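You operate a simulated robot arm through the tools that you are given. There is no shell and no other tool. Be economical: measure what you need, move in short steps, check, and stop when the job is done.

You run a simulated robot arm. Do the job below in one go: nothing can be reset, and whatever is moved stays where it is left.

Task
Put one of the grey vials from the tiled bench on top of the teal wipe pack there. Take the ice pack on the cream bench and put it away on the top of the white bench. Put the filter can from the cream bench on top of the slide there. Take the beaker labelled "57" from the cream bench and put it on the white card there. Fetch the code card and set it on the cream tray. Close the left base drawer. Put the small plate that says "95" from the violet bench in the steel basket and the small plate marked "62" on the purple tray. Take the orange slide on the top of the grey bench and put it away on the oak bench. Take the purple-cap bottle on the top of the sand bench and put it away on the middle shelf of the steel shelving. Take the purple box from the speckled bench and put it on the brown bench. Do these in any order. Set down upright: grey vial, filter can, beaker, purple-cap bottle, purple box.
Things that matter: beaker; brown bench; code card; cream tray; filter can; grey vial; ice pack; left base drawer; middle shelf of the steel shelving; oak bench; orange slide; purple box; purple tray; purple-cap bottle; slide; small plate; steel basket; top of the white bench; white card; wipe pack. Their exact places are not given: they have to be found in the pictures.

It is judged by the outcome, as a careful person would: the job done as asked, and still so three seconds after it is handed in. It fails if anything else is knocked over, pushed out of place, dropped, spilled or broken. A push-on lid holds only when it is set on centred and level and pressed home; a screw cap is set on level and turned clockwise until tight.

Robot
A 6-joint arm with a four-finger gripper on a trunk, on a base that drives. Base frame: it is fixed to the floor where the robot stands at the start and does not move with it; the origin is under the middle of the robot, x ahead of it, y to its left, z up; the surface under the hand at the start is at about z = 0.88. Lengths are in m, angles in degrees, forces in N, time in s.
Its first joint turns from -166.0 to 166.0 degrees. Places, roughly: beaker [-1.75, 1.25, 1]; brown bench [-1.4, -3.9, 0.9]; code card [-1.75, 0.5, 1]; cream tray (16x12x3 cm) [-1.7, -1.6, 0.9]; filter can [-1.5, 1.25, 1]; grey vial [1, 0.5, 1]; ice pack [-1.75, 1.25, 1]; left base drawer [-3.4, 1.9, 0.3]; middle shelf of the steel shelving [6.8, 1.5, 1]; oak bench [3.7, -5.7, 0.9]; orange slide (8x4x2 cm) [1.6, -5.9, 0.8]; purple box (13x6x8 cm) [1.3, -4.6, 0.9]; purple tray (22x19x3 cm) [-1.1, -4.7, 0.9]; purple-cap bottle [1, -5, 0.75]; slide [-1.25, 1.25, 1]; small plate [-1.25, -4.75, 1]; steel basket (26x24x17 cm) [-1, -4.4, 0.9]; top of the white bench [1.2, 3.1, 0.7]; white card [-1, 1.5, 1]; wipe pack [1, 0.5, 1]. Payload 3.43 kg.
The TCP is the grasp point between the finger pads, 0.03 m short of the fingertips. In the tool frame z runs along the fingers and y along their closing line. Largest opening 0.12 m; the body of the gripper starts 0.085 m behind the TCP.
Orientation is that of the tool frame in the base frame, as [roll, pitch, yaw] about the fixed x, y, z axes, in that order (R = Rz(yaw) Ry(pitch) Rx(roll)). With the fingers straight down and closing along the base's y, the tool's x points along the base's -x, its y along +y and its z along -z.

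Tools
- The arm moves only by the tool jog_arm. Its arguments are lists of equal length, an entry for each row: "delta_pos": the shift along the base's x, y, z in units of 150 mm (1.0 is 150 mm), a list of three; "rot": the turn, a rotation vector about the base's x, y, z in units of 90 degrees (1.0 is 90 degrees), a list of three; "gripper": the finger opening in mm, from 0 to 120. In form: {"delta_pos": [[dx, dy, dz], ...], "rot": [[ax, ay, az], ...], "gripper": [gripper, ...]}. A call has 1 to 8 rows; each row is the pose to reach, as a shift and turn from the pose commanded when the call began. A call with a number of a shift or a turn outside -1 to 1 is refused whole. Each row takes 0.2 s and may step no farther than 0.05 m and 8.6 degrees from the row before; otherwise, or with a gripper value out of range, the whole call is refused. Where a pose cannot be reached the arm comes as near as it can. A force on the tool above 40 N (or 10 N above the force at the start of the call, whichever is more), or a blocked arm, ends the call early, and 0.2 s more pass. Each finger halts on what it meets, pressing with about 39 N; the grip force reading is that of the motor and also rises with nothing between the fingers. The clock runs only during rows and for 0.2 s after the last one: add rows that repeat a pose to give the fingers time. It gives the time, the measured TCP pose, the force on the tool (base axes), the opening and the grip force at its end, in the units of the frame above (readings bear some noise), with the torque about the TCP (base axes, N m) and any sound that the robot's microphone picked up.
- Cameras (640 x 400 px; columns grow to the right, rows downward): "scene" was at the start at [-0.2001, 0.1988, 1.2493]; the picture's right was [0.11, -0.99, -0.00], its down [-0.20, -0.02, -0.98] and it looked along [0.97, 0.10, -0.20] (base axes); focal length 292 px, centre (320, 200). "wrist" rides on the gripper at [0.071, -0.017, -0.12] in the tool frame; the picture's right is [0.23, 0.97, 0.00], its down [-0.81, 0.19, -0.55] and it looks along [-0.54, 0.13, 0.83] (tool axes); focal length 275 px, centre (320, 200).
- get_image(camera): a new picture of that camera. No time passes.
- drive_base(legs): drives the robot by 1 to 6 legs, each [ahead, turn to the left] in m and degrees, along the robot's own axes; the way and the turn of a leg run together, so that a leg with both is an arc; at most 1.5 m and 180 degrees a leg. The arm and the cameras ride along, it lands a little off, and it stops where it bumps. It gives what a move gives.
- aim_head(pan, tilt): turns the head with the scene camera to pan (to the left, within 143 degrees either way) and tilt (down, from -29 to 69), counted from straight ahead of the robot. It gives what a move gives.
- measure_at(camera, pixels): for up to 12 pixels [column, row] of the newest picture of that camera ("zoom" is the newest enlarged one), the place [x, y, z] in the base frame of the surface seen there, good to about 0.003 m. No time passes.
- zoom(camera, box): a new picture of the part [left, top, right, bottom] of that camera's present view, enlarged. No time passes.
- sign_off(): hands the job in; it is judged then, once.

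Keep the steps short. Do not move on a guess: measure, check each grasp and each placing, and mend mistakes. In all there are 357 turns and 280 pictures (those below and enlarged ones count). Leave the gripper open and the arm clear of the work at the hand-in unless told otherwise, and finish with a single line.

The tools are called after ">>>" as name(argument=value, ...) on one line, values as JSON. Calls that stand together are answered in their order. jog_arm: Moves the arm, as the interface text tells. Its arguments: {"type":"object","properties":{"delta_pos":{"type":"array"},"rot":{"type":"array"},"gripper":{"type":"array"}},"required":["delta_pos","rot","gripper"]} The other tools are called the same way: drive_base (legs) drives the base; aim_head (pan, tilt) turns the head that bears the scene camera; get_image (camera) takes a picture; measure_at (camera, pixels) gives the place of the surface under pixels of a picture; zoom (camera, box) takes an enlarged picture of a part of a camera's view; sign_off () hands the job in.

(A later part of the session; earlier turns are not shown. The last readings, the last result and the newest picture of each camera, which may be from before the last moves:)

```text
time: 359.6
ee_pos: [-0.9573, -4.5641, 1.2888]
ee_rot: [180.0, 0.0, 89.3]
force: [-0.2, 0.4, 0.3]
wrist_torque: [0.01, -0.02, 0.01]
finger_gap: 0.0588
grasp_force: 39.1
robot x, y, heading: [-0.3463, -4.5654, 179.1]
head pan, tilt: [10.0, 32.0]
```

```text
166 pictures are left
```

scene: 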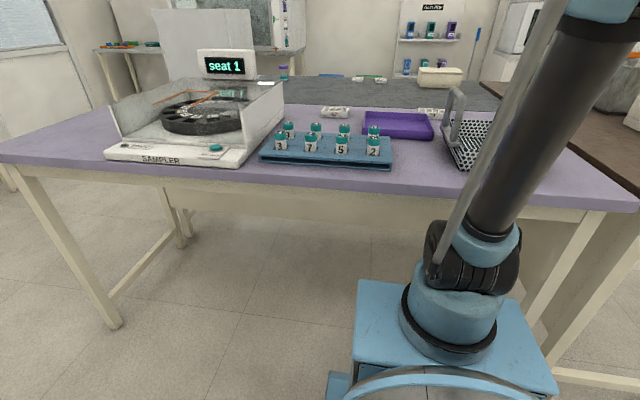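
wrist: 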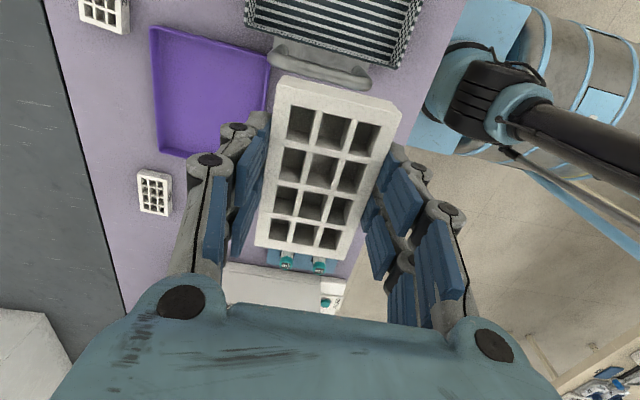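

>>> jog_arm(delta_pos=[[0, 0.3, 0], [0, 0.6, 0], [0, 0.9, 0]], rot=[[0, 0, 0], [0, 0, 0], [0, 0, 0]], gripper=[30, 30, 30])

>>> get_image(camera="wrist")

>>> zoom(camera="scene", box=[420, 60, 580, 200])

```text
time: 360.4
ee_pos: [-0.9552, -4.4301, 1.2895]
ee_rot: [180.0, 0.1, 89.3]
force: [0.6, -0.3, -0.2]
wrist_torque: [0.05, 0.02, 0.0]
finger_gap: 0.0587
grasp_force: 39.3
robot x, y, heading: [-0.3409, -4.5649, 178.7]
head pan, tilt: [10.0, 32.0]
```

```text
165 pictures are left
```

wrist: 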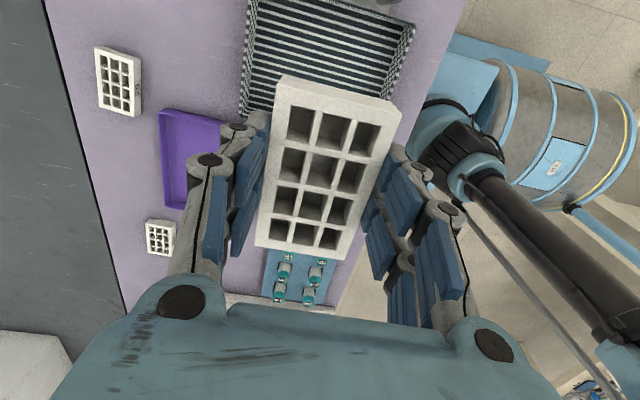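

```text
2.86 times, centred on (500, 130) of scene
```

zoom: 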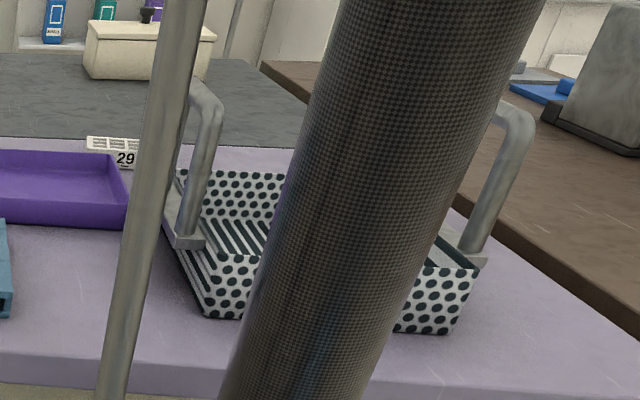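

>>> measure_at(camera="wrist", pixels=[[250, 3], [412, 30], [243, 108], [385, 95], [330, 50], [290, 60], [370, 70], [395, 2], [300, 20], [380, 40]])

```text
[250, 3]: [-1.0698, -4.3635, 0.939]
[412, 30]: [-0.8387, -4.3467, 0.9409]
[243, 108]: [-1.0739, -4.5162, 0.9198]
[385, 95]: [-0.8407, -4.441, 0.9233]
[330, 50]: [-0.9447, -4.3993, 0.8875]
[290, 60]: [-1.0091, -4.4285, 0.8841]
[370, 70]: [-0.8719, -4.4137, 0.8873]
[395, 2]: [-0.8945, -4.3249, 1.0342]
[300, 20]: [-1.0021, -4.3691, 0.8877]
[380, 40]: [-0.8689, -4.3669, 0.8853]
```

>>> measure_at(camera="zoom", pixels=[[188, 242], [205, 140], [475, 262], [505, 150], [510, 118], [470, 268], [240, 300], [445, 310], [230, 185], [265, 240]])

```text
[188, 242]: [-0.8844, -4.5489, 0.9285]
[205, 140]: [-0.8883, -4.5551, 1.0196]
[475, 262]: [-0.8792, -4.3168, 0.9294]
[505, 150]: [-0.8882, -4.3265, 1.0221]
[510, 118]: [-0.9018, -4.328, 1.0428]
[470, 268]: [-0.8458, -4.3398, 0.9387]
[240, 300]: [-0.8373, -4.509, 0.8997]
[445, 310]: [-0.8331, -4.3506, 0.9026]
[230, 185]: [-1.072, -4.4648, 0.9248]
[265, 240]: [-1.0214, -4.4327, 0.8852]
```

Basket centre is about (-0.955, -4.437), floor 0.887, with handles at y -4.55 and -4.33 up to z 1.04. I'll lower straight in between the handles.

>>> jog_arm(delta_pos=[[0, -0.09, -0.25], [0, -0.09, -0.5], [0, -0.09, -0.75], [0, -0.09, -1]], rot=[[0, 0, 0], [0, 0, 0], [0, 0, 0], [0, 0, 0]], gripper=[30, 30, 30, 30])

>>> jog_arm(delta_pos=[[0, 0, -0.25], [0, 0, -0.5], [0, 0, -0.75]], rot=[[0, 0, 0], [0, 0, 0], [0, 0, 0]], gripper=[30, 30, 30])

>>> get_image(camera="wrist")

>>> zoom(camera="scene", box=[400, 20, 600, 190])

```text
time: 361.4
ee_pos: [-0.9559, -4.444, 1.1366]
ee_rot: [-180.0, 0.0, 89.3]
force: [-0.4, -0.2, -0.4]
wrist_torque: [0.0, 0.01, 0.0]
finger_gap: 0.0591
grasp_force: 39.2
robot x, y, heading: [-0.3413, -4.5663, 179.0]
head pan, tilt: [10.0, 32.0]
```

```text
time: 362.2
ee_pos: [-0.9573, -4.4437, 1.0268]
ee_rot: [179.9, 0.1, 89.3]
force: [0.1, 0.5, 0.0]
wrist_torque: [-0.02, -0.06, -0.02]
finger_gap: 0.0589
grasp_force: 39.2
robot x, y, heading: [-0.3404, -4.5683, 178.9]
head pan, tilt: [10.0, 32.0]
```

```text
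163 pictures are left
```

wrist: 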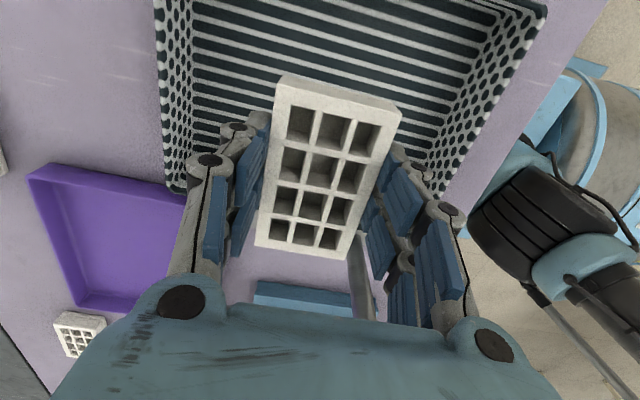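

```text
2.35 times, centred on (500, 105) of scene
```

zoom: 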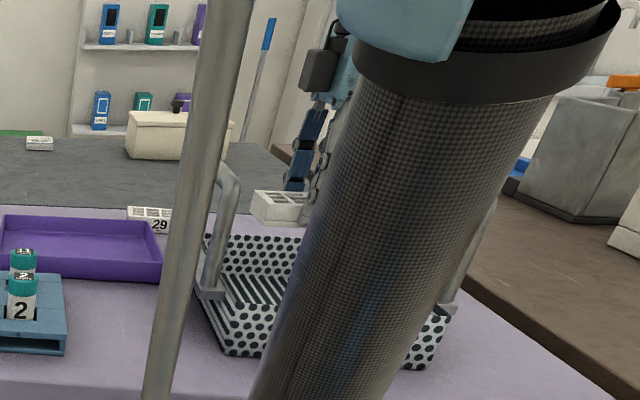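

>>> jog_arm(delta_pos=[[0, 0.03, -0.2], [0, 0.03, -0.4], [0, 0.03, -0.6], [0, 0.03, -0.68]], rot=[[0, 0, 0], [0, 0, 0], [0, 0, 0], [0, 0, 0]], gripper=[30, 30, 30, 30])

>>> get_image(camera="wrist")

```text
time: 363.2
ee_pos: [-0.957, -4.4394, 0.9245]
ee_rot: [179.9, 0.2, 89.4]
force: [0.8, -1.6, -1.0]
wrist_torque: [0.01, -0.01, 0.03]
finger_gap: 0.0591
grasp_force: 38.8
robot x, y, heading: [-0.3401, -4.5634, 179.1]
head pan, tilt: [10.0, 32.0]
```

```text
161 pictures are left
```

wrist: 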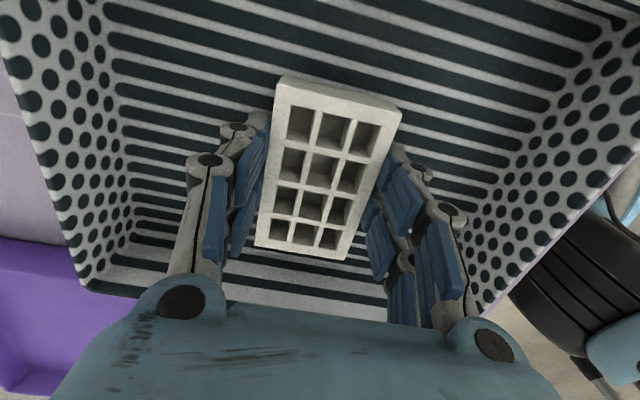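

>>> jog_arm(delta_pos=[[0, 0, -0.012], [0, 0, -0.024], [0, 0, -0.035]], rot=[[0, 0, 0], [0, 0, 0], [0, 0, 0]], gripper=[30, 30, 30])

```text
time: 364.0
ee_pos: [-0.9558, -4.4387, 0.9181]
ee_rot: [-180.0, 0.1, 89.3]
force: [0.5, 0.5, 8.1]
wrist_torque: [-0.14, 0.07, -0.05]
finger_gap: 0.059
grasp_force: 39.1
robot x, y, heading: [-0.3397, -4.5669, 179.0]
head pan, tilt: [10.0, 32.0]
```

Contact with the basket floor. I'll release and rise straight up.

>>> jog_arm(delta_pos=[[0, 0, 0.005], [0, 0, 0.005], [0, 0, 0.005], [0, 0, 0.3], [0, 0, 0.6], [0, 0, 0.9]], rot=[[0, 0, 0], [0, 0, 0], [0, 0, 0], [0, 0, 0], [0, 0, 0], [0, 0, 0]], gripper=[75, 80, 80, 80, 80, 80])

>>> jog_arm(delta_pos=[[0, 0, 0.3], [0, 0, 0.6], [0, 0, 0.9]], rot=[[0, 0, 0], [0, 0, 0], [0, 0, 0]], gripper=[80, 80, 80])

>>> jog_arm(delta_pos=[[-0.2, -0.2, 0], [-0.4, -0.4, 0], [-0.6, -0.6, 0], [-0.8, -0.8, 0]], rot=[[0, 0, 0], [0, 0, 0], [0, 0, 0], [0, 0, 0]], gripper=[80, 80, 80, 80])

>>> get_image(camera="wrist")

```text
time: 365.4
ee_pos: [-0.9582, -4.4391, 1.0536]
ee_rot: [-180.0, 0.1, 89.3]
force: [-0.7, 0.3, 1.1]
wrist_torque: [-0.02, 0.0, -0.01]
finger_gap: 0.0802
grasp_force: 0.0
robot x, y, heading: [-0.3384, -4.5673, 179.1]
head pan, tilt: [10.0, 32.0]
```

```text
time: 366.2
ee_pos: [-0.9578, -4.44, 1.1898]
ee_rot: [180.0, 0.1, 89.2]
force: [0.5, 0.1, -0.7]
wrist_torque: [-0.02, -0.03, 0.02]
finger_gap: 0.0803
grasp_force: 0.1
robot x, y, heading: [-0.3474, -4.565, 178.8]
head pan, tilt: [10.0, 32.0]
```

```text
time: 367.2
ee_pos: [-1.0749, -4.5585, 1.1888]
ee_rot: [180.0, 0.2, 89.3]
force: [0.4, 0.1, 0.6]
wrist_torque: [-0.03, 0.06, 0.02]
finger_gap: 0.0798
grasp_force: 0.1
robot x, y, heading: [-0.3408, -4.5658, 179.1]
head pan, tilt: [10.0, 32.0]
```

```text
160 pictures are left
```

wrist: 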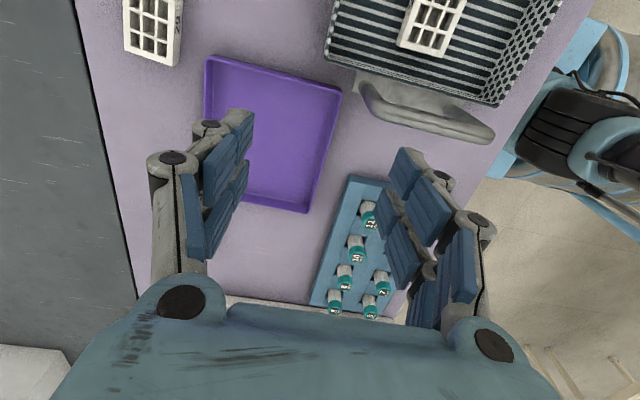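

Plate 95 is in the basket. Next plate 62, near (-1.25, -4.89).

>>> jog_arm(delta_pos=[[-0.2, -0.2, 0], [-0.4, -0.4, 0], [-0.6, -0.6, 0], [-0.8, -0.8, 0], [-1, -1, 0]], rot=[[0, 0, 0], [0, 0, 0], [0, 0, 0], [0, 0, 0], [0, 0, 0]], gripper=[80, 80, 80, 80, 80])

>>> jog_arm(delta_pos=[[-0.1, -0.2, -0.1], [-0.15, -0.45, -0.2], [-0.15, -0.67, -0.35]], rot=[[0, 0, 0], [0, 0, 0], [0, 0, 0]], gripper=[80, 80, 80])

>>> get_image(camera="wrist")

```text
time: 368.4
ee_pos: [-1.2253, -4.7102, 1.189]
ee_rot: [180.0, 0.1, 89.3]
force: [0.3, 0.3, 1.0]
wrist_torque: [0.0, 0.09, -0.01]
finger_gap: 0.0802
grasp_force: 0.0
robot x, y, heading: [-0.34, -4.5691, 178.9]
head pan, tilt: [10.0, 32.0]
```

```text
time: 369.2
ee_pos: [-1.2484, -4.8084, 1.1358]
ee_rot: [-180.0, 0.1, 89.3]
force: [0.8, 0.3, -0.1]
wrist_torque: [-0.04, -0.02, 0.02]
finger_gap: 0.0802
grasp_force: 0.0
robot x, y, heading: [-0.3431, -4.5681, 179.0]
head pan, tilt: [10.0, 32.0]
```

```text
159 pictures are left
```

wrist: 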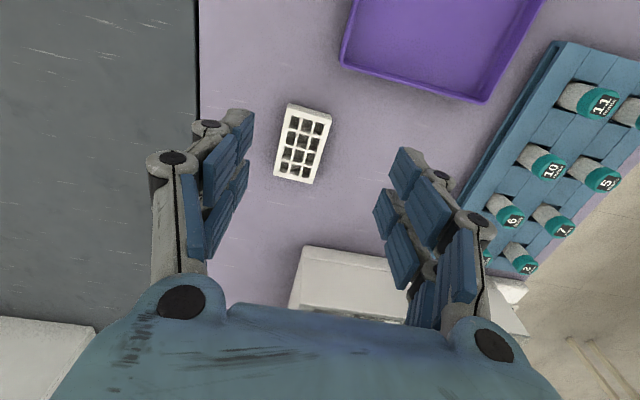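

>>> measure_at(camera="wrist", pixels=[[289, 106], [329, 116], [275, 176], [310, 183], [302, 145], [345, 62], [486, 100], [430, 50], [530, 15]])

>>> zoom(camera="wrist", box=[255, 90, 355, 200])

```text
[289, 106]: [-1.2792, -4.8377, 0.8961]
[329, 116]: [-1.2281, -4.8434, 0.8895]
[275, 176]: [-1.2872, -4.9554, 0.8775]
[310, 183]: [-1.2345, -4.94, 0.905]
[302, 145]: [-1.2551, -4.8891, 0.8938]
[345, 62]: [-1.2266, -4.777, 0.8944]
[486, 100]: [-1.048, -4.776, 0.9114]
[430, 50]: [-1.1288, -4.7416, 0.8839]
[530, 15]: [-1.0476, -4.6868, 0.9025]
```

```text
3.64 times, centred on (305, 145) of wrist
```

zoom: 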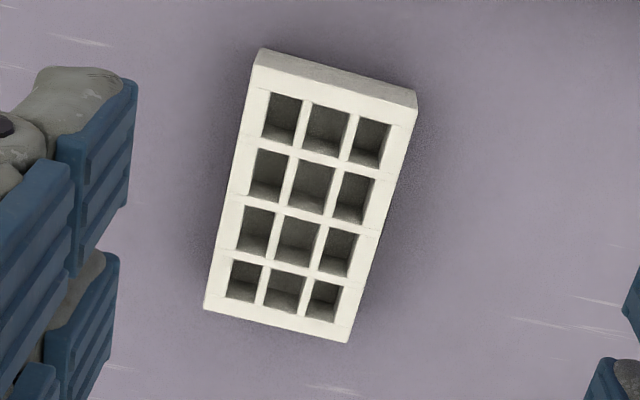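

>>> jog_arm(delta_pos=[[-0.02, -0.2, -0.2], [-0.04, -0.4, -0.4], [-0.058, -0.545, -0.6], [-0.058, -0.545, -0.85]], rot=[[0, 0, 0], [0, 0, 0], [0, 0, 0], [0, 0, 0]], gripper=[80, 80, 80, 80])

>>> get_image(camera="wrist")

```text
time: 370.2
ee_pos: [-1.2571, -4.8924, 1.0084]
ee_rot: [179.9, 0.1, 89.3]
force: [0.0, -0.2, -0.1]
wrist_torque: [0.01, 0.04, 0.0]
finger_gap: 0.0799
grasp_force: 0.0
robot x, y, heading: [-0.3408, -4.5653, 178.9]
head pan, tilt: [10.0, 32.0]
```

```text
157 pictures are left
```

wrist: 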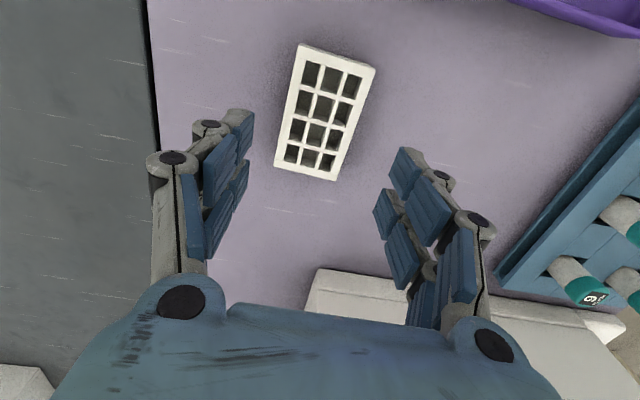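

>>> jog_arm(delta_pos=[[0, 0.03, -0.2], [0, 0.03, -0.4], [0, 0.03, -0.635], [0, 0.03, -0.635], [0, 0.03, -0.635], [0, 0.03, -0.635]], rot=[[0, 0, 0], [0, 0, 0], [0, 0, 0], [0, 0, 0], [0, 0, 0], [0, 0, 0]], gripper=[80, 80, 80, 50, 30, 30])

>>> jog_arm(delta_pos=[[0, 0, 0.25], [0, 0, 0.5], [0, 0, 0.75]], rot=[[0, 0, 0], [0, 0, 0], [0, 0, 0]], gripper=[30, 30, 30])

>>> jog_arm(delta_pos=[[0.15, 0.25, 0], [0.3, 0.5, 0], [0.45, 0.75, 0], [0.58, 1, 0]], rot=[[0, 0, 0], [0, 0, 0], [0, 0, 0], [0, 0, 0]], gripper=[30, 30, 30, 30])

>>> get_image(camera="wrist")

```text
time: 371.6
ee_pos: [-1.2573, -4.887, 0.9127]
ee_rot: [-179.9, 0.2, 89.3]
force: [0.5, 0.7, 0.9]
wrist_torque: [0.05, -0.05, -0.02]
finger_gap: 0.0589
grasp_force: 39.0
robot x, y, heading: [-0.3435, -4.5691, 179.4]
head pan, tilt: [10.0, 32.0]
```

```text
time: 372.4
ee_pos: [-1.2575, -4.8859, 1.026]
ee_rot: [180.0, 0.1, 89.3]
force: [0.5, -0.4, -0.1]
wrist_torque: [0.03, 0.02, -0.02]
finger_gap: 0.0592
grasp_force: 38.6
robot x, y, heading: [-0.3448, -4.5678, 179.0]
head pan, tilt: [10.0, 32.0]
```

```text
time: 373.4
ee_pos: [-1.1707, -4.7346, 1.0243]
ee_rot: [179.9, 0.1, 89.3]
force: [0.2, -0.4, -0.6]
wrist_torque: [0.01, -0.03, 0.0]
finger_gap: 0.059
grasp_force: 38.3
robot x, y, heading: [-0.3423, -4.5651, 179.2]
head pan, tilt: [10.0, 32.0]
```

```text
156 pictures are left
```

wrist: 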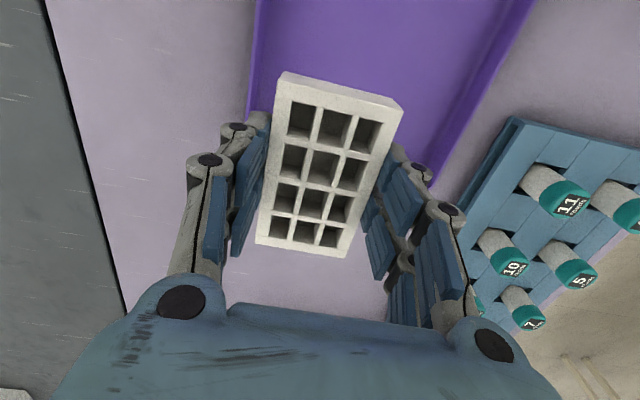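

>>> jog_arm(delta_pos=[[0.12, 0.22, 0], [0.24, 0.43, 0], [0.24, 0.43, -0.3], [0.24, 0.43, -0.55], [0.24, 0.43, -0.66], [0.24, 0.43, -0.7]], rot=[[0, 0, 0], [0, 0, 0], [0, 0, 0], [0, 0, 0], [0, 0, 0], [0, 0, 0]], gripper=[30, 30, 30, 30, 30, 30])

>>> get_image(camera="wrist")

```text
time: 374.8
ee_pos: [-1.1348, -4.6724, 0.9196]
ee_rot: [-180.0, 0.1, 89.4]
force: [0.2, 0.0, -0.9]
wrist_torque: [-0.02, 0.0, 0.03]
finger_gap: 0.059
grasp_force: 39.3
robot x, y, heading: [-0.341, -4.562, 179.0]
head pan, tilt: [10.0, 32.0]
```

```text
155 pictures are left
```

wrist: 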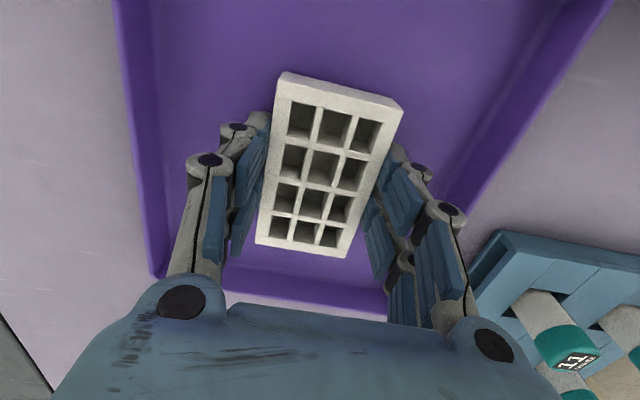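

>>> jog_arm(delta_pos=[[0, 0, -0.012], [0, 0, -0.024], [0, 0, -0.034]], rot=[[0, 0, 0], [0, 0, 0], [0, 0, 0]], gripper=[30, 30, 30])

```text
time: 375.6
ee_pos: [-1.134, -4.6729, 0.9159]
ee_rot: [-179.9, 0.2, 89.3]
force: [-2.0, -2.1, 33.1]
wrist_torque: [-0.04, 0.11, -0.03]
finger_gap: 0.0594
grasp_force: 38.3
robot x, y, heading: [-0.3396, -4.5638, 179.2]
head pan, tilt: [10.0, 32.0]
```

>>> jog_arm(delta_pos=[[0, 0, 0.012], [0, 0, 0.012], [0, 0, 0.012], [0, 0, 0.3], [0, 0, 0.6], [0, 0, 0.95]], rot=[[0, 0, 0], [0, 0, 0], [0, 0, 0], [0, 0, 0], [0, 0, 0], [0, 0, 0]], gripper=[75, 80, 80, 80, 80, 80])

>>> jog_arm(delta_pos=[[0.1, 0.1, 0.25], [0.2, 0.2, 0.5], [0.3, 0.3, 0.75], [0.5, 0.4, 1]], rot=[[0, 0, 0], [0, 0, 0], [0, 0, 0], [0, 0, 0]], gripper=[80, 80, 80, 80])

>>> get_image(camera="wrist")

>>> zoom(camera="scene", box=[300, 60, 560, 190])

```text
refused: row 6 steps farther than a row can; nothing moved
```

```text
refused: row 4 steps farther than a row can; nothing moved
```

```text
154 pictures are left
```

wrist: 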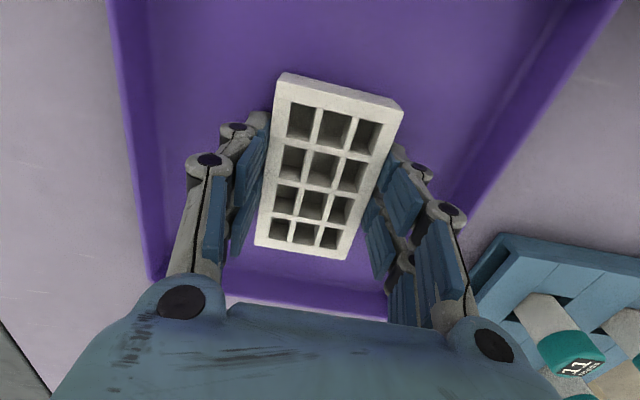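

```text
2.46 times, centred on (430, 125) of scene
```

zoom: 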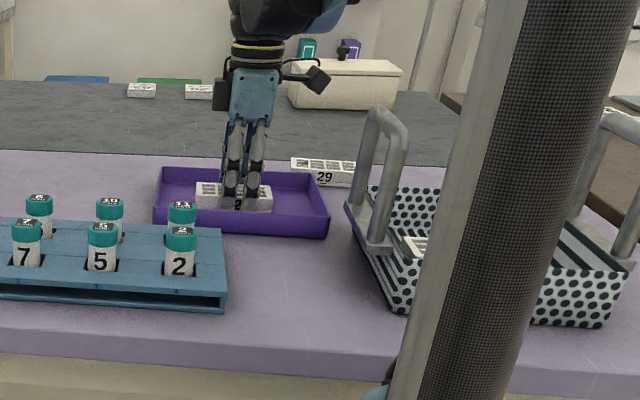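

The row steps were too big. I'll retry with smaller ones.

>>> jog_arm(delta_pos=[[0, 0, 0.012], [0, 0, 0.012], [0, 0, 0.012], [0, 0, 0.3], [0, 0, 0.6], [0, 0, 0.9]], rot=[[0, 0, 0], [0, 0, 0], [0, 0, 0], [0, 0, 0], [0, 0, 0], [0, 0, 0]], gripper=[75, 80, 80, 80, 80, 80])

>>> jog_arm(delta_pos=[[0.1, 0.1, 0.25], [0.2, 0.2, 0.5], [0.3, 0.3, 0.75], [0.45, 0.4, 1]], rot=[[0, 0, 0], [0, 0, 0], [0, 0, 0], [0, 0, 0]], gripper=[80, 80, 80, 80])

>>> get_image(camera="wrist")

>>> zoom(camera="scene", box=[300, 60, 560, 190])

```text
time: 377.0
ee_pos: [-1.1341, -4.6746, 1.051]
ee_rot: [179.9, 0.1, 89.3]
force: [-1.0, 0.1, 0.3]
wrist_torque: [0.01, 0.04, 0.0]
finger_gap: 0.0799
grasp_force: 0.1
robot x, y, heading: [-0.3406, -4.5639, 178.9]
head pan, tilt: [10.0, 32.0]
```

```text
time: 378.0
ee_pos: [-1.0681, -4.6106, 1.201]
ee_rot: [179.8, 0.1, 89.4]
force: [-1.3, 0.1, -0.1]
wrist_torque: [0.02, -0.03, -0.02]
finger_gap: 0.0802
grasp_force: 0.1
robot x, y, heading: [-0.3397, -4.5634, 179.0]
head pan, tilt: [10.0, 32.0]
```

```text
152 pictures are left
```

wrist: 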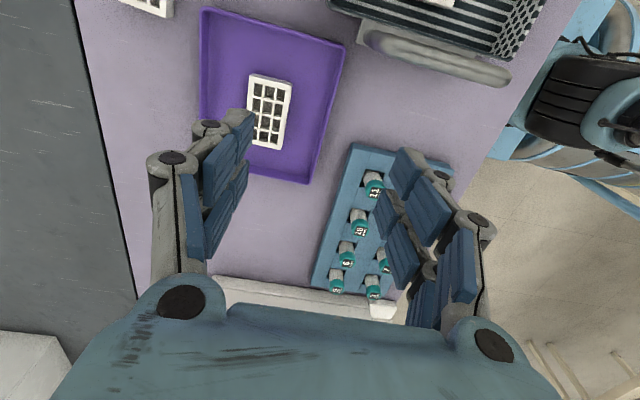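

```text
2.46 times, centred on (430, 125) of scene
```

zoom: 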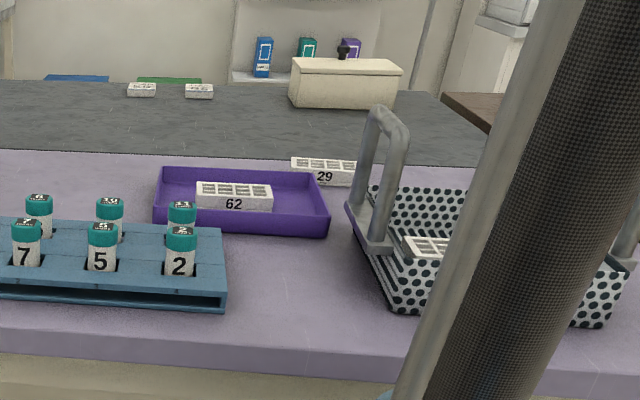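

Both plates are placed. Next is the purple box on the speckled bench; I'll drive to its north side.

>>> jog_arm(delta_pos=[[0.25, 0.1, 0], [0.5, 0.2, 0], [0.75, 0.3, 0.1], [0.95, 0.3, 0.2]], rot=[[0, 0, 0], [0, 0, 0], [0, 0, 0], [0, 0, 0]], gripper=[80, 80, 80, 80])

>>> drive_base(legs=[[-0.25, 0], [0, -90], [1.1, 0], [0, -90], [1.35, 0], [0, -90]])

>>> aim_head(pan=5, tilt=25)

>>> get_image(camera="scene")

```text
time: 379.0
ee_pos: [-0.9242, -4.5664, 1.2295]
ee_rot: [179.8, 0.1, 89.4]
force: [-0.7, -0.8, -0.1]
wrist_torque: [0.0, -0.05, 0.01]
finger_gap: 0.0801
grasp_force: 0.1
robot x, y, heading: [-0.3414, -4.5662, 179.0]
head pan, tilt: [10.0, 32.0]
```

```text
time: 405.6
ee_pos: [1.2734, -4.0925, 1.23]
ee_rot: [179.9, 0.1, 179.1]
force: [-0.2, 0.1, 0.2]
wrist_torque: [-0.01, 0.02, 0.03]
finger_gap: 0.08
grasp_force: 0.2
robot x, y, heading: [1.2858, -3.5089, -91.2]
head pan, tilt: [10.0, 32.0]
```

```text
time: 406.3
ee_pos: [1.2733, -4.0774, 1.2374]
ee_rot: [-179.4, 0.1, 179.2]
force: [-0.1, -0.5, 1.1]
wrist_torque: [0.02, 0.02, 0.0]
finger_gap: 0.0801
grasp_force: 0.1
robot x, y, heading: [1.2875, -3.5083, -91.4]
head pan, tilt: [5.0, 25.0]
```

```text
150 pictures are left
```

scene: 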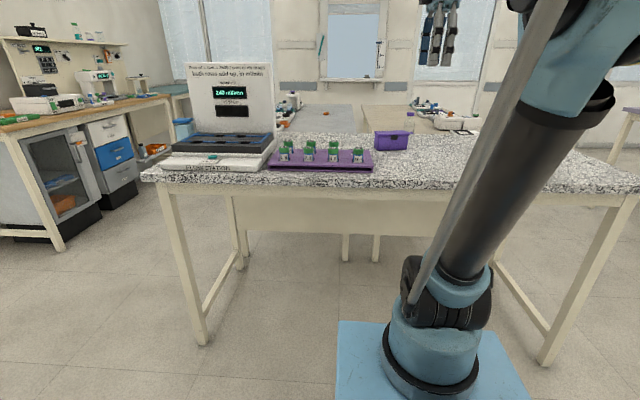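

>>> zoom(camera="scene", box=[260, 90, 480, 190])

>>> measure_at(camera="scene", pixels=[[392, 142], [377, 134], [410, 133], [392, 131], [378, 149], [408, 148], [392, 150], [370, 165], [150, 175], [400, 185]])

```text
2.91 times, centred on (370, 140) of scene
```

zoom: 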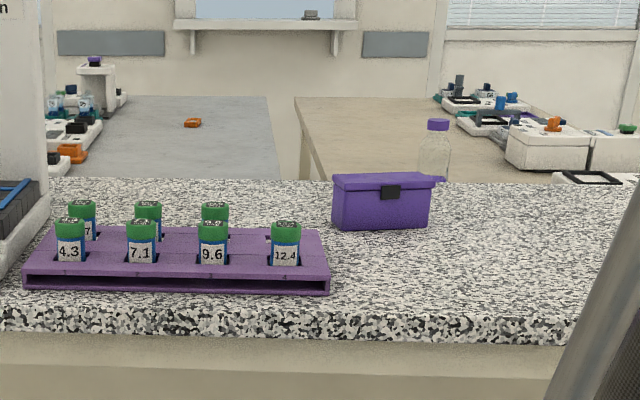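

```text
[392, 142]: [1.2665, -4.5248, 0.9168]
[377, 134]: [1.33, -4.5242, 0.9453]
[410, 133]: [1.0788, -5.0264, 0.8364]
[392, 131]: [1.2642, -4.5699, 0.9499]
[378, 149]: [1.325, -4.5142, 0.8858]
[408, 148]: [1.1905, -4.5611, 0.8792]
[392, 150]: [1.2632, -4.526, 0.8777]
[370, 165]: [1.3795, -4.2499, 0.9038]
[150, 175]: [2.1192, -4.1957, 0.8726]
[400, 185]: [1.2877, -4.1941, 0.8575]
```

>>> drive_base(legs=[[0.26, 0]])

>>> jog_arm(delta_pos=[[0, -0.25, 0], [0, -0.5, 0], [0, -0.75, -0.1], [0, -1, -0.2]], rot=[[0.007, 0, 0], [0.007, 0, 0], [0.007, 0, 0], [0.007, 0, 0]], gripper=[100, 110, 110, 110])

>>> get_image(camera="wrist")

```text
time: 408.2
ee_pos: [1.2659, -4.3414, 1.2365]
ee_rot: [-179.4, 0.1, 179.0]
force: [0.6, -0.4, -0.3]
wrist_torque: [0.02, -0.01, 0.0]
finger_gap: 0.0799
grasp_force: 0.1
robot x, y, heading: [1.2799, -3.7725, -91.2]
head pan, tilt: [5.0, 25.0]
```

```text
time: 409.2
ee_pos: [1.2664, -4.4757, 1.2143]
ee_rot: [-179.4, 0.1, 179.1]
force: [0.3, 0.5, 1.0]
wrist_torque: [-0.09, -0.04, 0.01]
finger_gap: 0.11
grasp_force: 0.0
robot x, y, heading: [1.2771, -3.7741, -91.5]
head pan, tilt: [5.0, 25.0]
```

```text
148 pictures are left
```

wrist: 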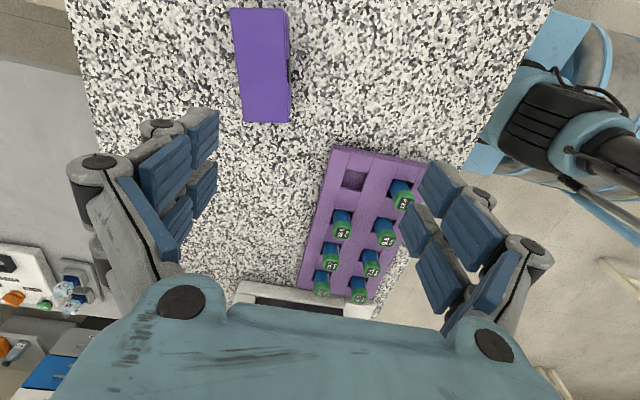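

>>> measure_at(camera="wrist", pixels=[[232, 10], [283, 10], [245, 120], [289, 118], [262, 65], [291, 65], [336, 150], [305, 270]])

>>> zoom(camera="wrist", box=[210, 0, 350, 140])

```text
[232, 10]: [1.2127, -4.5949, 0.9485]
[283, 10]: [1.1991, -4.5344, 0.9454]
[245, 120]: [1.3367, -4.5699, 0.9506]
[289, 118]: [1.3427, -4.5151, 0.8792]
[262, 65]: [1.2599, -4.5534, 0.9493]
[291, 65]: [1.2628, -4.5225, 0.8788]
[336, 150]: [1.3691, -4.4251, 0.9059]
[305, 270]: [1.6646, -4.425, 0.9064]
```

```text
2.86 times, centred on (280, 70) of wrist
```

zoom: 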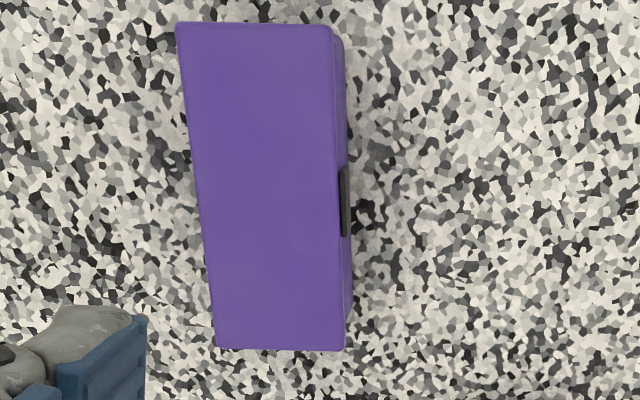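

The box's top centre is about (1.269, -4.552), turned 11°. I'll grip it off the latch, at (1.2475, -4.556).

>>> jog_arm(delta_pos=[[-0.05, -0.2, -0.1], [-0.1, -0.4, -0.25], [-0.126, -0.54, -0.45], [-0.126, -0.54, -0.7], [-0.126, -0.54, -0.95]], rot=[[0, 0, 0.07], [0, 0, 0.137], [0.007, 0, 0.137], [0.007, 0, 0.137], [0.007, 0, 0.137]], gripper=[110, 110, 110, 110, 110])

>>> get_image(camera="wrist")

```text
time: 410.4
ee_pos: [1.2479, -4.5573, 1.0711]
ee_rot: [-179.9, 0.2, -168.7]
force: [0.0, -0.3, -0.1]
wrist_torque: [-0.05, -0.01, 0.0]
finger_gap: 0.11
grasp_force: 0.0
robot x, y, heading: [1.2768, -3.7724, -91.3]
head pan, tilt: [5.0, 25.0]
```

```text
146 pictures are left
```

wrist: 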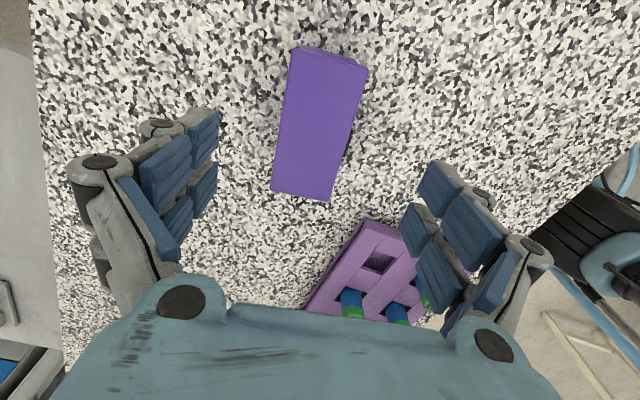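

>>> jog_arm(delta_pos=[[0, 0, -0.3], [0, 0, -0.6], [0, 0, -0.9]], rot=[[0, 0, 0], [0, 0, 0], [0, 0, 0]], gripper=[100, 95, 95])

>>> jog_arm(delta_pos=[[0, 0, -0.1], [0, 0, -0.18], [0, 0, -0.18]], rot=[[0, 0, 0], [0, 0, 0], [0, 0, 0]], gripper=[95, 95, 95])

>>> get_image(camera="wrist")

```text
time: 411.2
ee_pos: [1.2471, -4.5565, 0.9344]
ee_rot: [-179.9, 0.2, -168.6]
force: [0.4, -0.3, -0.2]
wrist_torque: [0.0, -0.02, -0.01]
finger_gap: 0.0949
grasp_force: 0.1
robot x, y, heading: [1.2771, -3.7727, -91.4]
head pan, tilt: [5.0, 25.0]
```

```text
time: 412.0
ee_pos: [1.249, -4.5567, 0.9086]
ee_rot: [-179.9, 0.1, -168.5]
force: [0.5, -0.5, -0.3]
wrist_torque: [0.0, 0.0, 0.04]
finger_gap: 0.0949
grasp_force: 0.1
robot x, y, heading: [1.2788, -3.7695, -91.5]
head pan, tilt: [5.0, 25.0]
```

```text
145 pictures are left
```

wrist: 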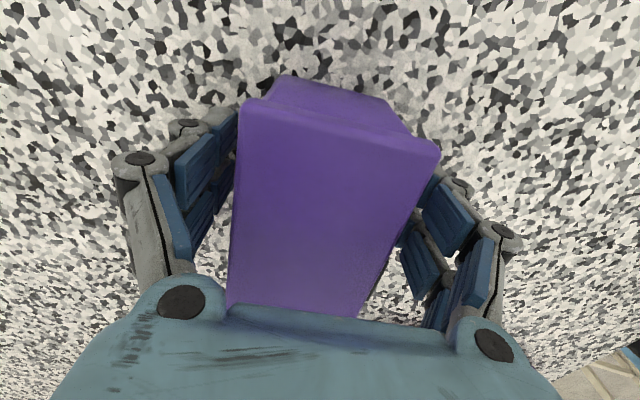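

>>> jog_arm(delta_pos=[[0, 0, 0], [0, 0, 0], [0, 0, 0], [0, 0, 0]], rot=[[0, 0, 0], [0, 0, 0], [0, 0, 0], [0, 0, 0]], gripper=[70, 40, 30, 30])

>>> jog_arm(delta_pos=[[0, 0, 0.15], [0, 0, 0.4], [0, 0, 0.7], [0, 0, 1]], rot=[[0, 0, 0], [0, 0, 0], [0, 0, 0], [0, 0, 0]], gripper=[30, 30, 30, 30])

>>> get_image(camera="wrist")

>>> get_image(camera="scene")

```text
time: 413.0
ee_pos: [1.2486, -4.557, 0.908]
ee_rot: [-179.9, 0.2, -168.6]
force: [2.3, -3.2, 7.3]
wrist_torque: [-0.2, -0.31, -0.17]
finger_gap: 0.0595
grasp_force: 38.7
robot x, y, heading: [1.2764, -3.7769, -91.3]
head pan, tilt: [5.0, 25.0]
```

```text
time: 414.0
ee_pos: [1.2491, -4.5579, 1.0589]
ee_rot: [-179.9, 0.3, -168.6]
force: [0.3, -0.2, -1.0]
wrist_torque: [0.02, 0.02, 0.0]
finger_gap: 0.0595
grasp_force: 39.0
robot x, y, heading: [1.2807, -3.7765, -91.2]
head pan, tilt: [5.0, 25.0]
```

```text
144 pictures are left
```

wrist: 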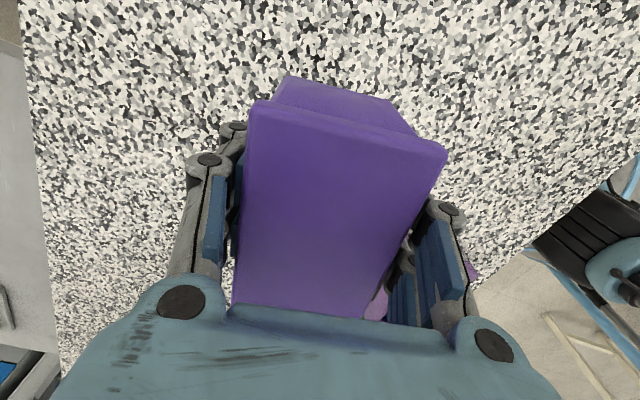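

```text
143 pictures are left
```

scene: 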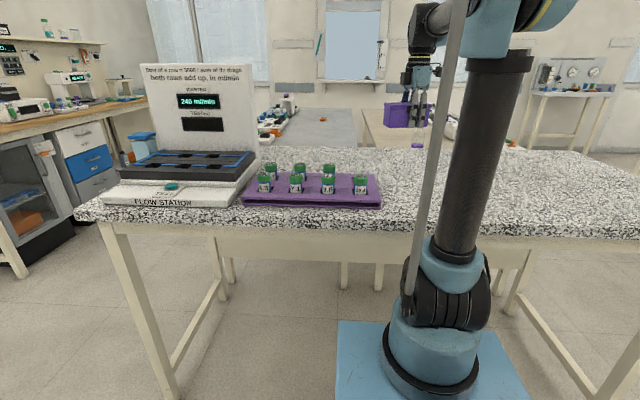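

The box is held whole. I'll raise it, retract and drive to the brown bench's north side.

>>> jog_arm(delta_pos=[[0, 0.1, 0.3], [0, 0.25, 0.55], [0, 0.45, 0.75], [0, 0.7, 0.9], [0, 0.95, 1]], rot=[[0, 0, 0], [0, 0, 0], [0, 0, 0], [0, 0, 0], [0, 0, 0]], gripper=[30, 30, 30, 30, 30])

>>> drive_base(legs=[[-0.7, 0], [0, -89], [1.5, 0], [0.9, 0]])

>>> aim_head(pan=70, tilt=25)

>>> get_image(camera="scene")

```text
time: 415.2
ee_pos: [1.2493, -4.4156, 1.2088]
ee_rot: [-179.8, 0.2, -168.6]
force: [-1.2, -0.9, -1.7]
wrist_torque: [0.05, 0.02, -0.01]
finger_gap: 0.0595
grasp_force: 39.0
robot x, y, heading: [1.2796, -3.7753, -91.4]
head pan, tilt: [5.0, 25.0]
```

```text
time: 434.9
ee_pos: [-1.7453, -3.0149, 1.2084]
ee_rot: [-179.9, 0.2, 101.6]
force: [-0.9, 0.0, -1.6]
wrist_torque: [-0.01, 0.01, 0.04]
finger_gap: 0.0595
grasp_force: 39.0
robot x, y, heading: [-1.102, -3.0408, 178.9]
head pan, tilt: [5.0, 25.0]
```

```text
time: 436.3
ee_pos: [-1.731, -3.015, 1.2168]
ee_rot: [-179.2, 0.0, 101.6]
force: [0.3, -0.6, -1.0]
wrist_torque: [0.05, -0.03, 0.0]
finger_gap: 0.0596
grasp_force: 39.1
robot x, y, heading: [-1.1015, -3.0404, 178.9]
head pan, tilt: [70.0, 25.0]
```

```text
142 pictures are left
```

scene: 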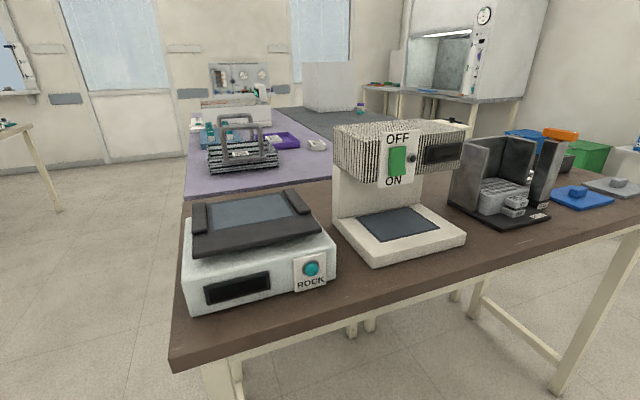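

>>> measure_at(camera="scene", pixels=[[335, 235], [350, 275], [375, 265], [470, 240], [520, 240], [560, 228], [335, 270], [345, 240], [190, 355], [270, 330], [330, 195], [310, 190]])

```text
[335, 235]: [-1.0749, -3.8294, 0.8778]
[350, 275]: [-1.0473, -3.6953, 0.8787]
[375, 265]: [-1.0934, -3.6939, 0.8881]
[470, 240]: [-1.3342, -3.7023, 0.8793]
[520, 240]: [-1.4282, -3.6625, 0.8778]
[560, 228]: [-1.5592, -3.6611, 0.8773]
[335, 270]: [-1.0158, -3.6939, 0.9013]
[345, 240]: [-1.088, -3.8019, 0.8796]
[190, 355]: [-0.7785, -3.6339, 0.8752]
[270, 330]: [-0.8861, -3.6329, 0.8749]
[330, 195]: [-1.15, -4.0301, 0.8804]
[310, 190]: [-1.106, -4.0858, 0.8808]
```

>>> aim_head(pan=40, tilt=25)

>>> get_image(camera="scene")

```text
time: 437.2
ee_pos: [-1.7309, -3.0145, 1.2167]
ee_rot: [-179.2, 0.0, 101.6]
force: [-0.8, 0.2, -1.8]
wrist_torque: [0.0, 0.01, 0.02]
finger_gap: 0.0594
grasp_force: 39.4
robot x, y, heading: [-1.1074, -3.0409, 178.9]
head pan, tilt: [40.0, 25.0]
```

```text
141 pictures are left
```

scene: 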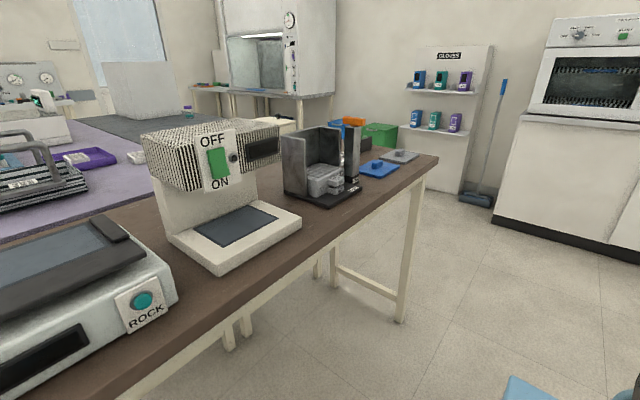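

>>> zoom(camera="scene", box=[240, 110, 450, 250])

>>> measure_at(camera="scene", pixels=[[360, 190], [370, 180], [385, 182], [400, 178], [420, 165], [436, 157], [375, 165], [400, 157], [330, 210], [310, 215], [355, 185], [365, 160]])

```text
2.86 times, centred on (345, 180) of scene
```

zoom: 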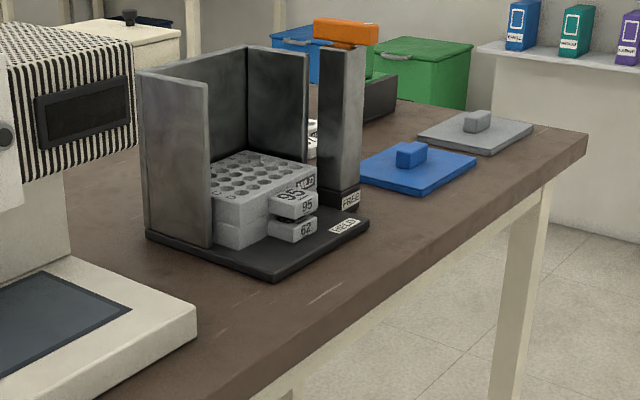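

```text
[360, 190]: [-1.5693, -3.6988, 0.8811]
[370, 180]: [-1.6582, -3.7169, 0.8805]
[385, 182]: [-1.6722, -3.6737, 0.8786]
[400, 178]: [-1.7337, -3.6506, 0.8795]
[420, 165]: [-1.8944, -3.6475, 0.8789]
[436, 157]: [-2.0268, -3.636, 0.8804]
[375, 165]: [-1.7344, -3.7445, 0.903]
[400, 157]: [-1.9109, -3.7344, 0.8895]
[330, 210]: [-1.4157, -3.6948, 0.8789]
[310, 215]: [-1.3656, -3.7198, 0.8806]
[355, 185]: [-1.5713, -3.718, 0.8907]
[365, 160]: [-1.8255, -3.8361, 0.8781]
```

The front strip of the bench is crowded. The area behind the rocker at (-1.0, -4.05) looks free, so I'll view it from the east end.

>>> drive_base(legs=[[-0.95, 0], [0, 90], [1.0, 0], [0, -90]])

>>> aim_head(pan=5, tilt=28)

>>> get_image(camera="scene")

```text
time: 455.7
ee_pos: [-0.7961, -4.0344, 1.2157]
ee_rot: [-179.2, 0.0, 102.5]
force: [0.3, -0.7, -1.1]
wrist_torque: [0.04, 0.0, -0.01]
finger_gap: 0.0596
grasp_force: 39.2
robot x, y, heading: [-0.1706, -4.065, 179.8]
head pan, tilt: [40.0, 25.0]
```

```text
time: 456.7
ee_pos: [-0.7813, -4.0342, 1.2238]
ee_rot: [-178.6, -0.1, 102.6]
force: [-0.4, 1.0, -1.1]
wrist_torque: [0.01, 0.03, 0.01]
finger_gap: 0.0594
grasp_force: 39.1
robot x, y, heading: [-0.1644, -4.0594, 180.0]
head pan, tilt: [5.0, 28.0]
```

```text
139 pictures are left
```

scene: 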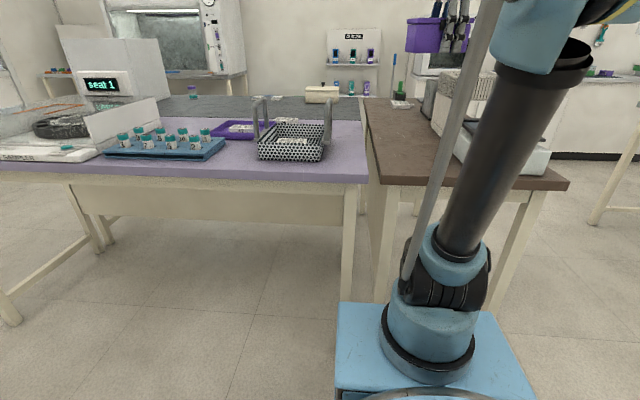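

>>> measure_at(camera="scene", pixels=[[395, 150], [400, 130], [430, 165], [375, 150], [385, 120], [430, 120], [420, 140], [385, 180], [470, 150], [435, 100], [368, 180]])

```text
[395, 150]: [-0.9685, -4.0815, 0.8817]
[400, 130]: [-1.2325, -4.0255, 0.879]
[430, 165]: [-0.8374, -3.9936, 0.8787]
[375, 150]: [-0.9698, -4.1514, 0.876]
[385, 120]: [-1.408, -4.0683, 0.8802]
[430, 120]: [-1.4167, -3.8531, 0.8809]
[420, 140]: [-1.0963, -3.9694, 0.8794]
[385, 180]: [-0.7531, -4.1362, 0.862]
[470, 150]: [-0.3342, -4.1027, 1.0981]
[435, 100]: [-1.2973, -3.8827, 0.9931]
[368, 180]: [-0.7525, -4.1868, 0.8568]
```

The free area is x -0.8..-1.5, y -4.16..-3.97. I'll turn the box's long side along x and bring it over (-0.95, -4.075).

>>> jog_arm(delta_pos=[[-0.1, 0, 0], [-0.2, 0, 0], [-0.3, 0, 0], [-0.4, 0, 0], [-0.5, 0, 0], [-0.6, -0.05, 0], [-0.7, -0.1, 0], [-0.8, -0.2, 0]], rot=[[0, 0, 0.09], [0, 0, 0.18], [0, 0, 0.27], [0, 0, 0.36], [0, 0, 0.45], [0, 0, 0.54], [0, 0, 0.63], [0, 0, 0.72]], gripper=[30, 30, 30, 30, 30, 30, 30, 30])

>>> jog_arm(delta_pos=[[-0.2, -0.05, -0.2], [-0.4, -0.08, -0.4], [-0.47, -0.08, -0.7], [-0.47, -0.08, -1]], rot=[[0.007, 0, 0.07], [0.0155, 0, 0.14], [0.0155, 0, 0.14], [0.0155, 0, 0.14]], gripper=[30, 30, 30, 30])

>>> get_image(camera="scene")

>>> get_image(camera="wrist")

```text
time: 458.5
ee_pos: [-0.9008, -4.0645, 1.2257]
ee_rot: [-178.4, -0.1, 167.6]
force: [0.8, 0.3, -2.3]
wrist_torque: [-0.02, 0.1, 0.01]
finger_gap: 0.0592
grasp_force: 38.9
robot x, y, heading: [-0.1673, -4.0641, 179.7]
head pan, tilt: [5.0, 28.0]
```

```text
time: 459.5
ee_pos: [-0.9686, -4.1148, 1.0747]
ee_rot: [179.3, -0.2, 178.4]
force: [0.3, -0.1, -1.5]
wrist_torque: [-0.01, 0.06, -0.01]
finger_gap: 0.0595
grasp_force: 39.1
out of reach, approached as far as the arm can: row 2, 3, 4
robot x, y, heading: [-0.1696, -4.0592, 180.1]
head pan, tilt: [5.0, 28.0]
```

```text
138 pictures are left
```

scene: 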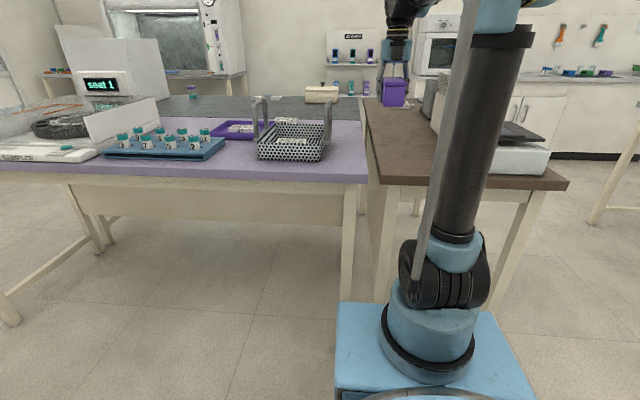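

```text
137 pictures are left
```

wrist: 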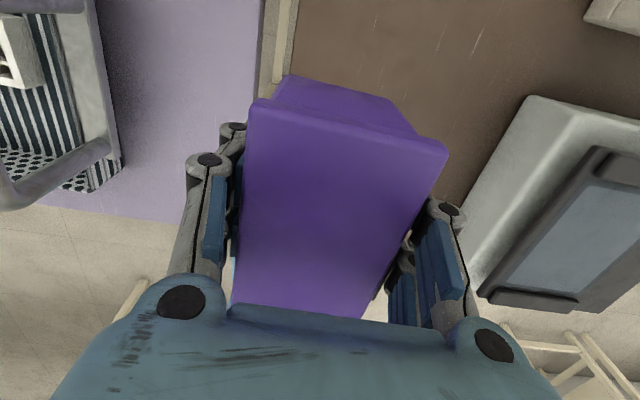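

The wrist is near a limit at that yaw. I'll back the yaw off about 11° and correct y.

>>> jog_arm(delta_pos=[[0, 0.1, 0], [0, 0.2, 0], [0, 0.3, 0]], rot=[[0, 0, -0.06], [0, 0, -0.12], [0, 0, -0.12]], gripper=[30, 30, 30])

```text
time: 460.3
ee_pos: [-0.9677, -4.0698, 1.0732]
ee_rot: [-179.8, -0.1, 169.3]
force: [-0.5, 0.6, -1.0]
wrist_torque: [0.0, 0.03, 0.02]
finger_gap: 0.0595
grasp_force: 39.2
robot x, y, heading: [-0.1681, -4.0579, 179.8]
head pan, tilt: [5.0, 28.0]
```

>>> get_image(camera="wrist")

>>> measure_at(camera="wrist", pixels=[[460, 210], [470, 250], [520, 105], [262, 60], [285, 20], [330, 40], [480, 290]])

```text
136 pictures are left
```

wrist: 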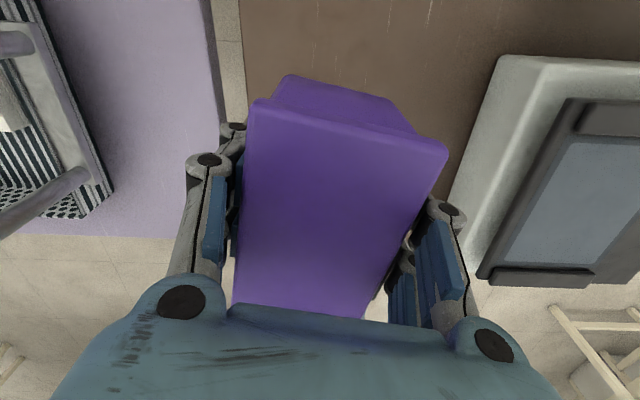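

```text
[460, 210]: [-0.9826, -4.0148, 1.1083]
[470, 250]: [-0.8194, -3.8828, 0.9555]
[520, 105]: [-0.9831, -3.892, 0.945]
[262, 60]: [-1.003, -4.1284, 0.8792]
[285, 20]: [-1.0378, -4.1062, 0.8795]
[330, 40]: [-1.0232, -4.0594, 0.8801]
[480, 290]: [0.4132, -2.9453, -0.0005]
```

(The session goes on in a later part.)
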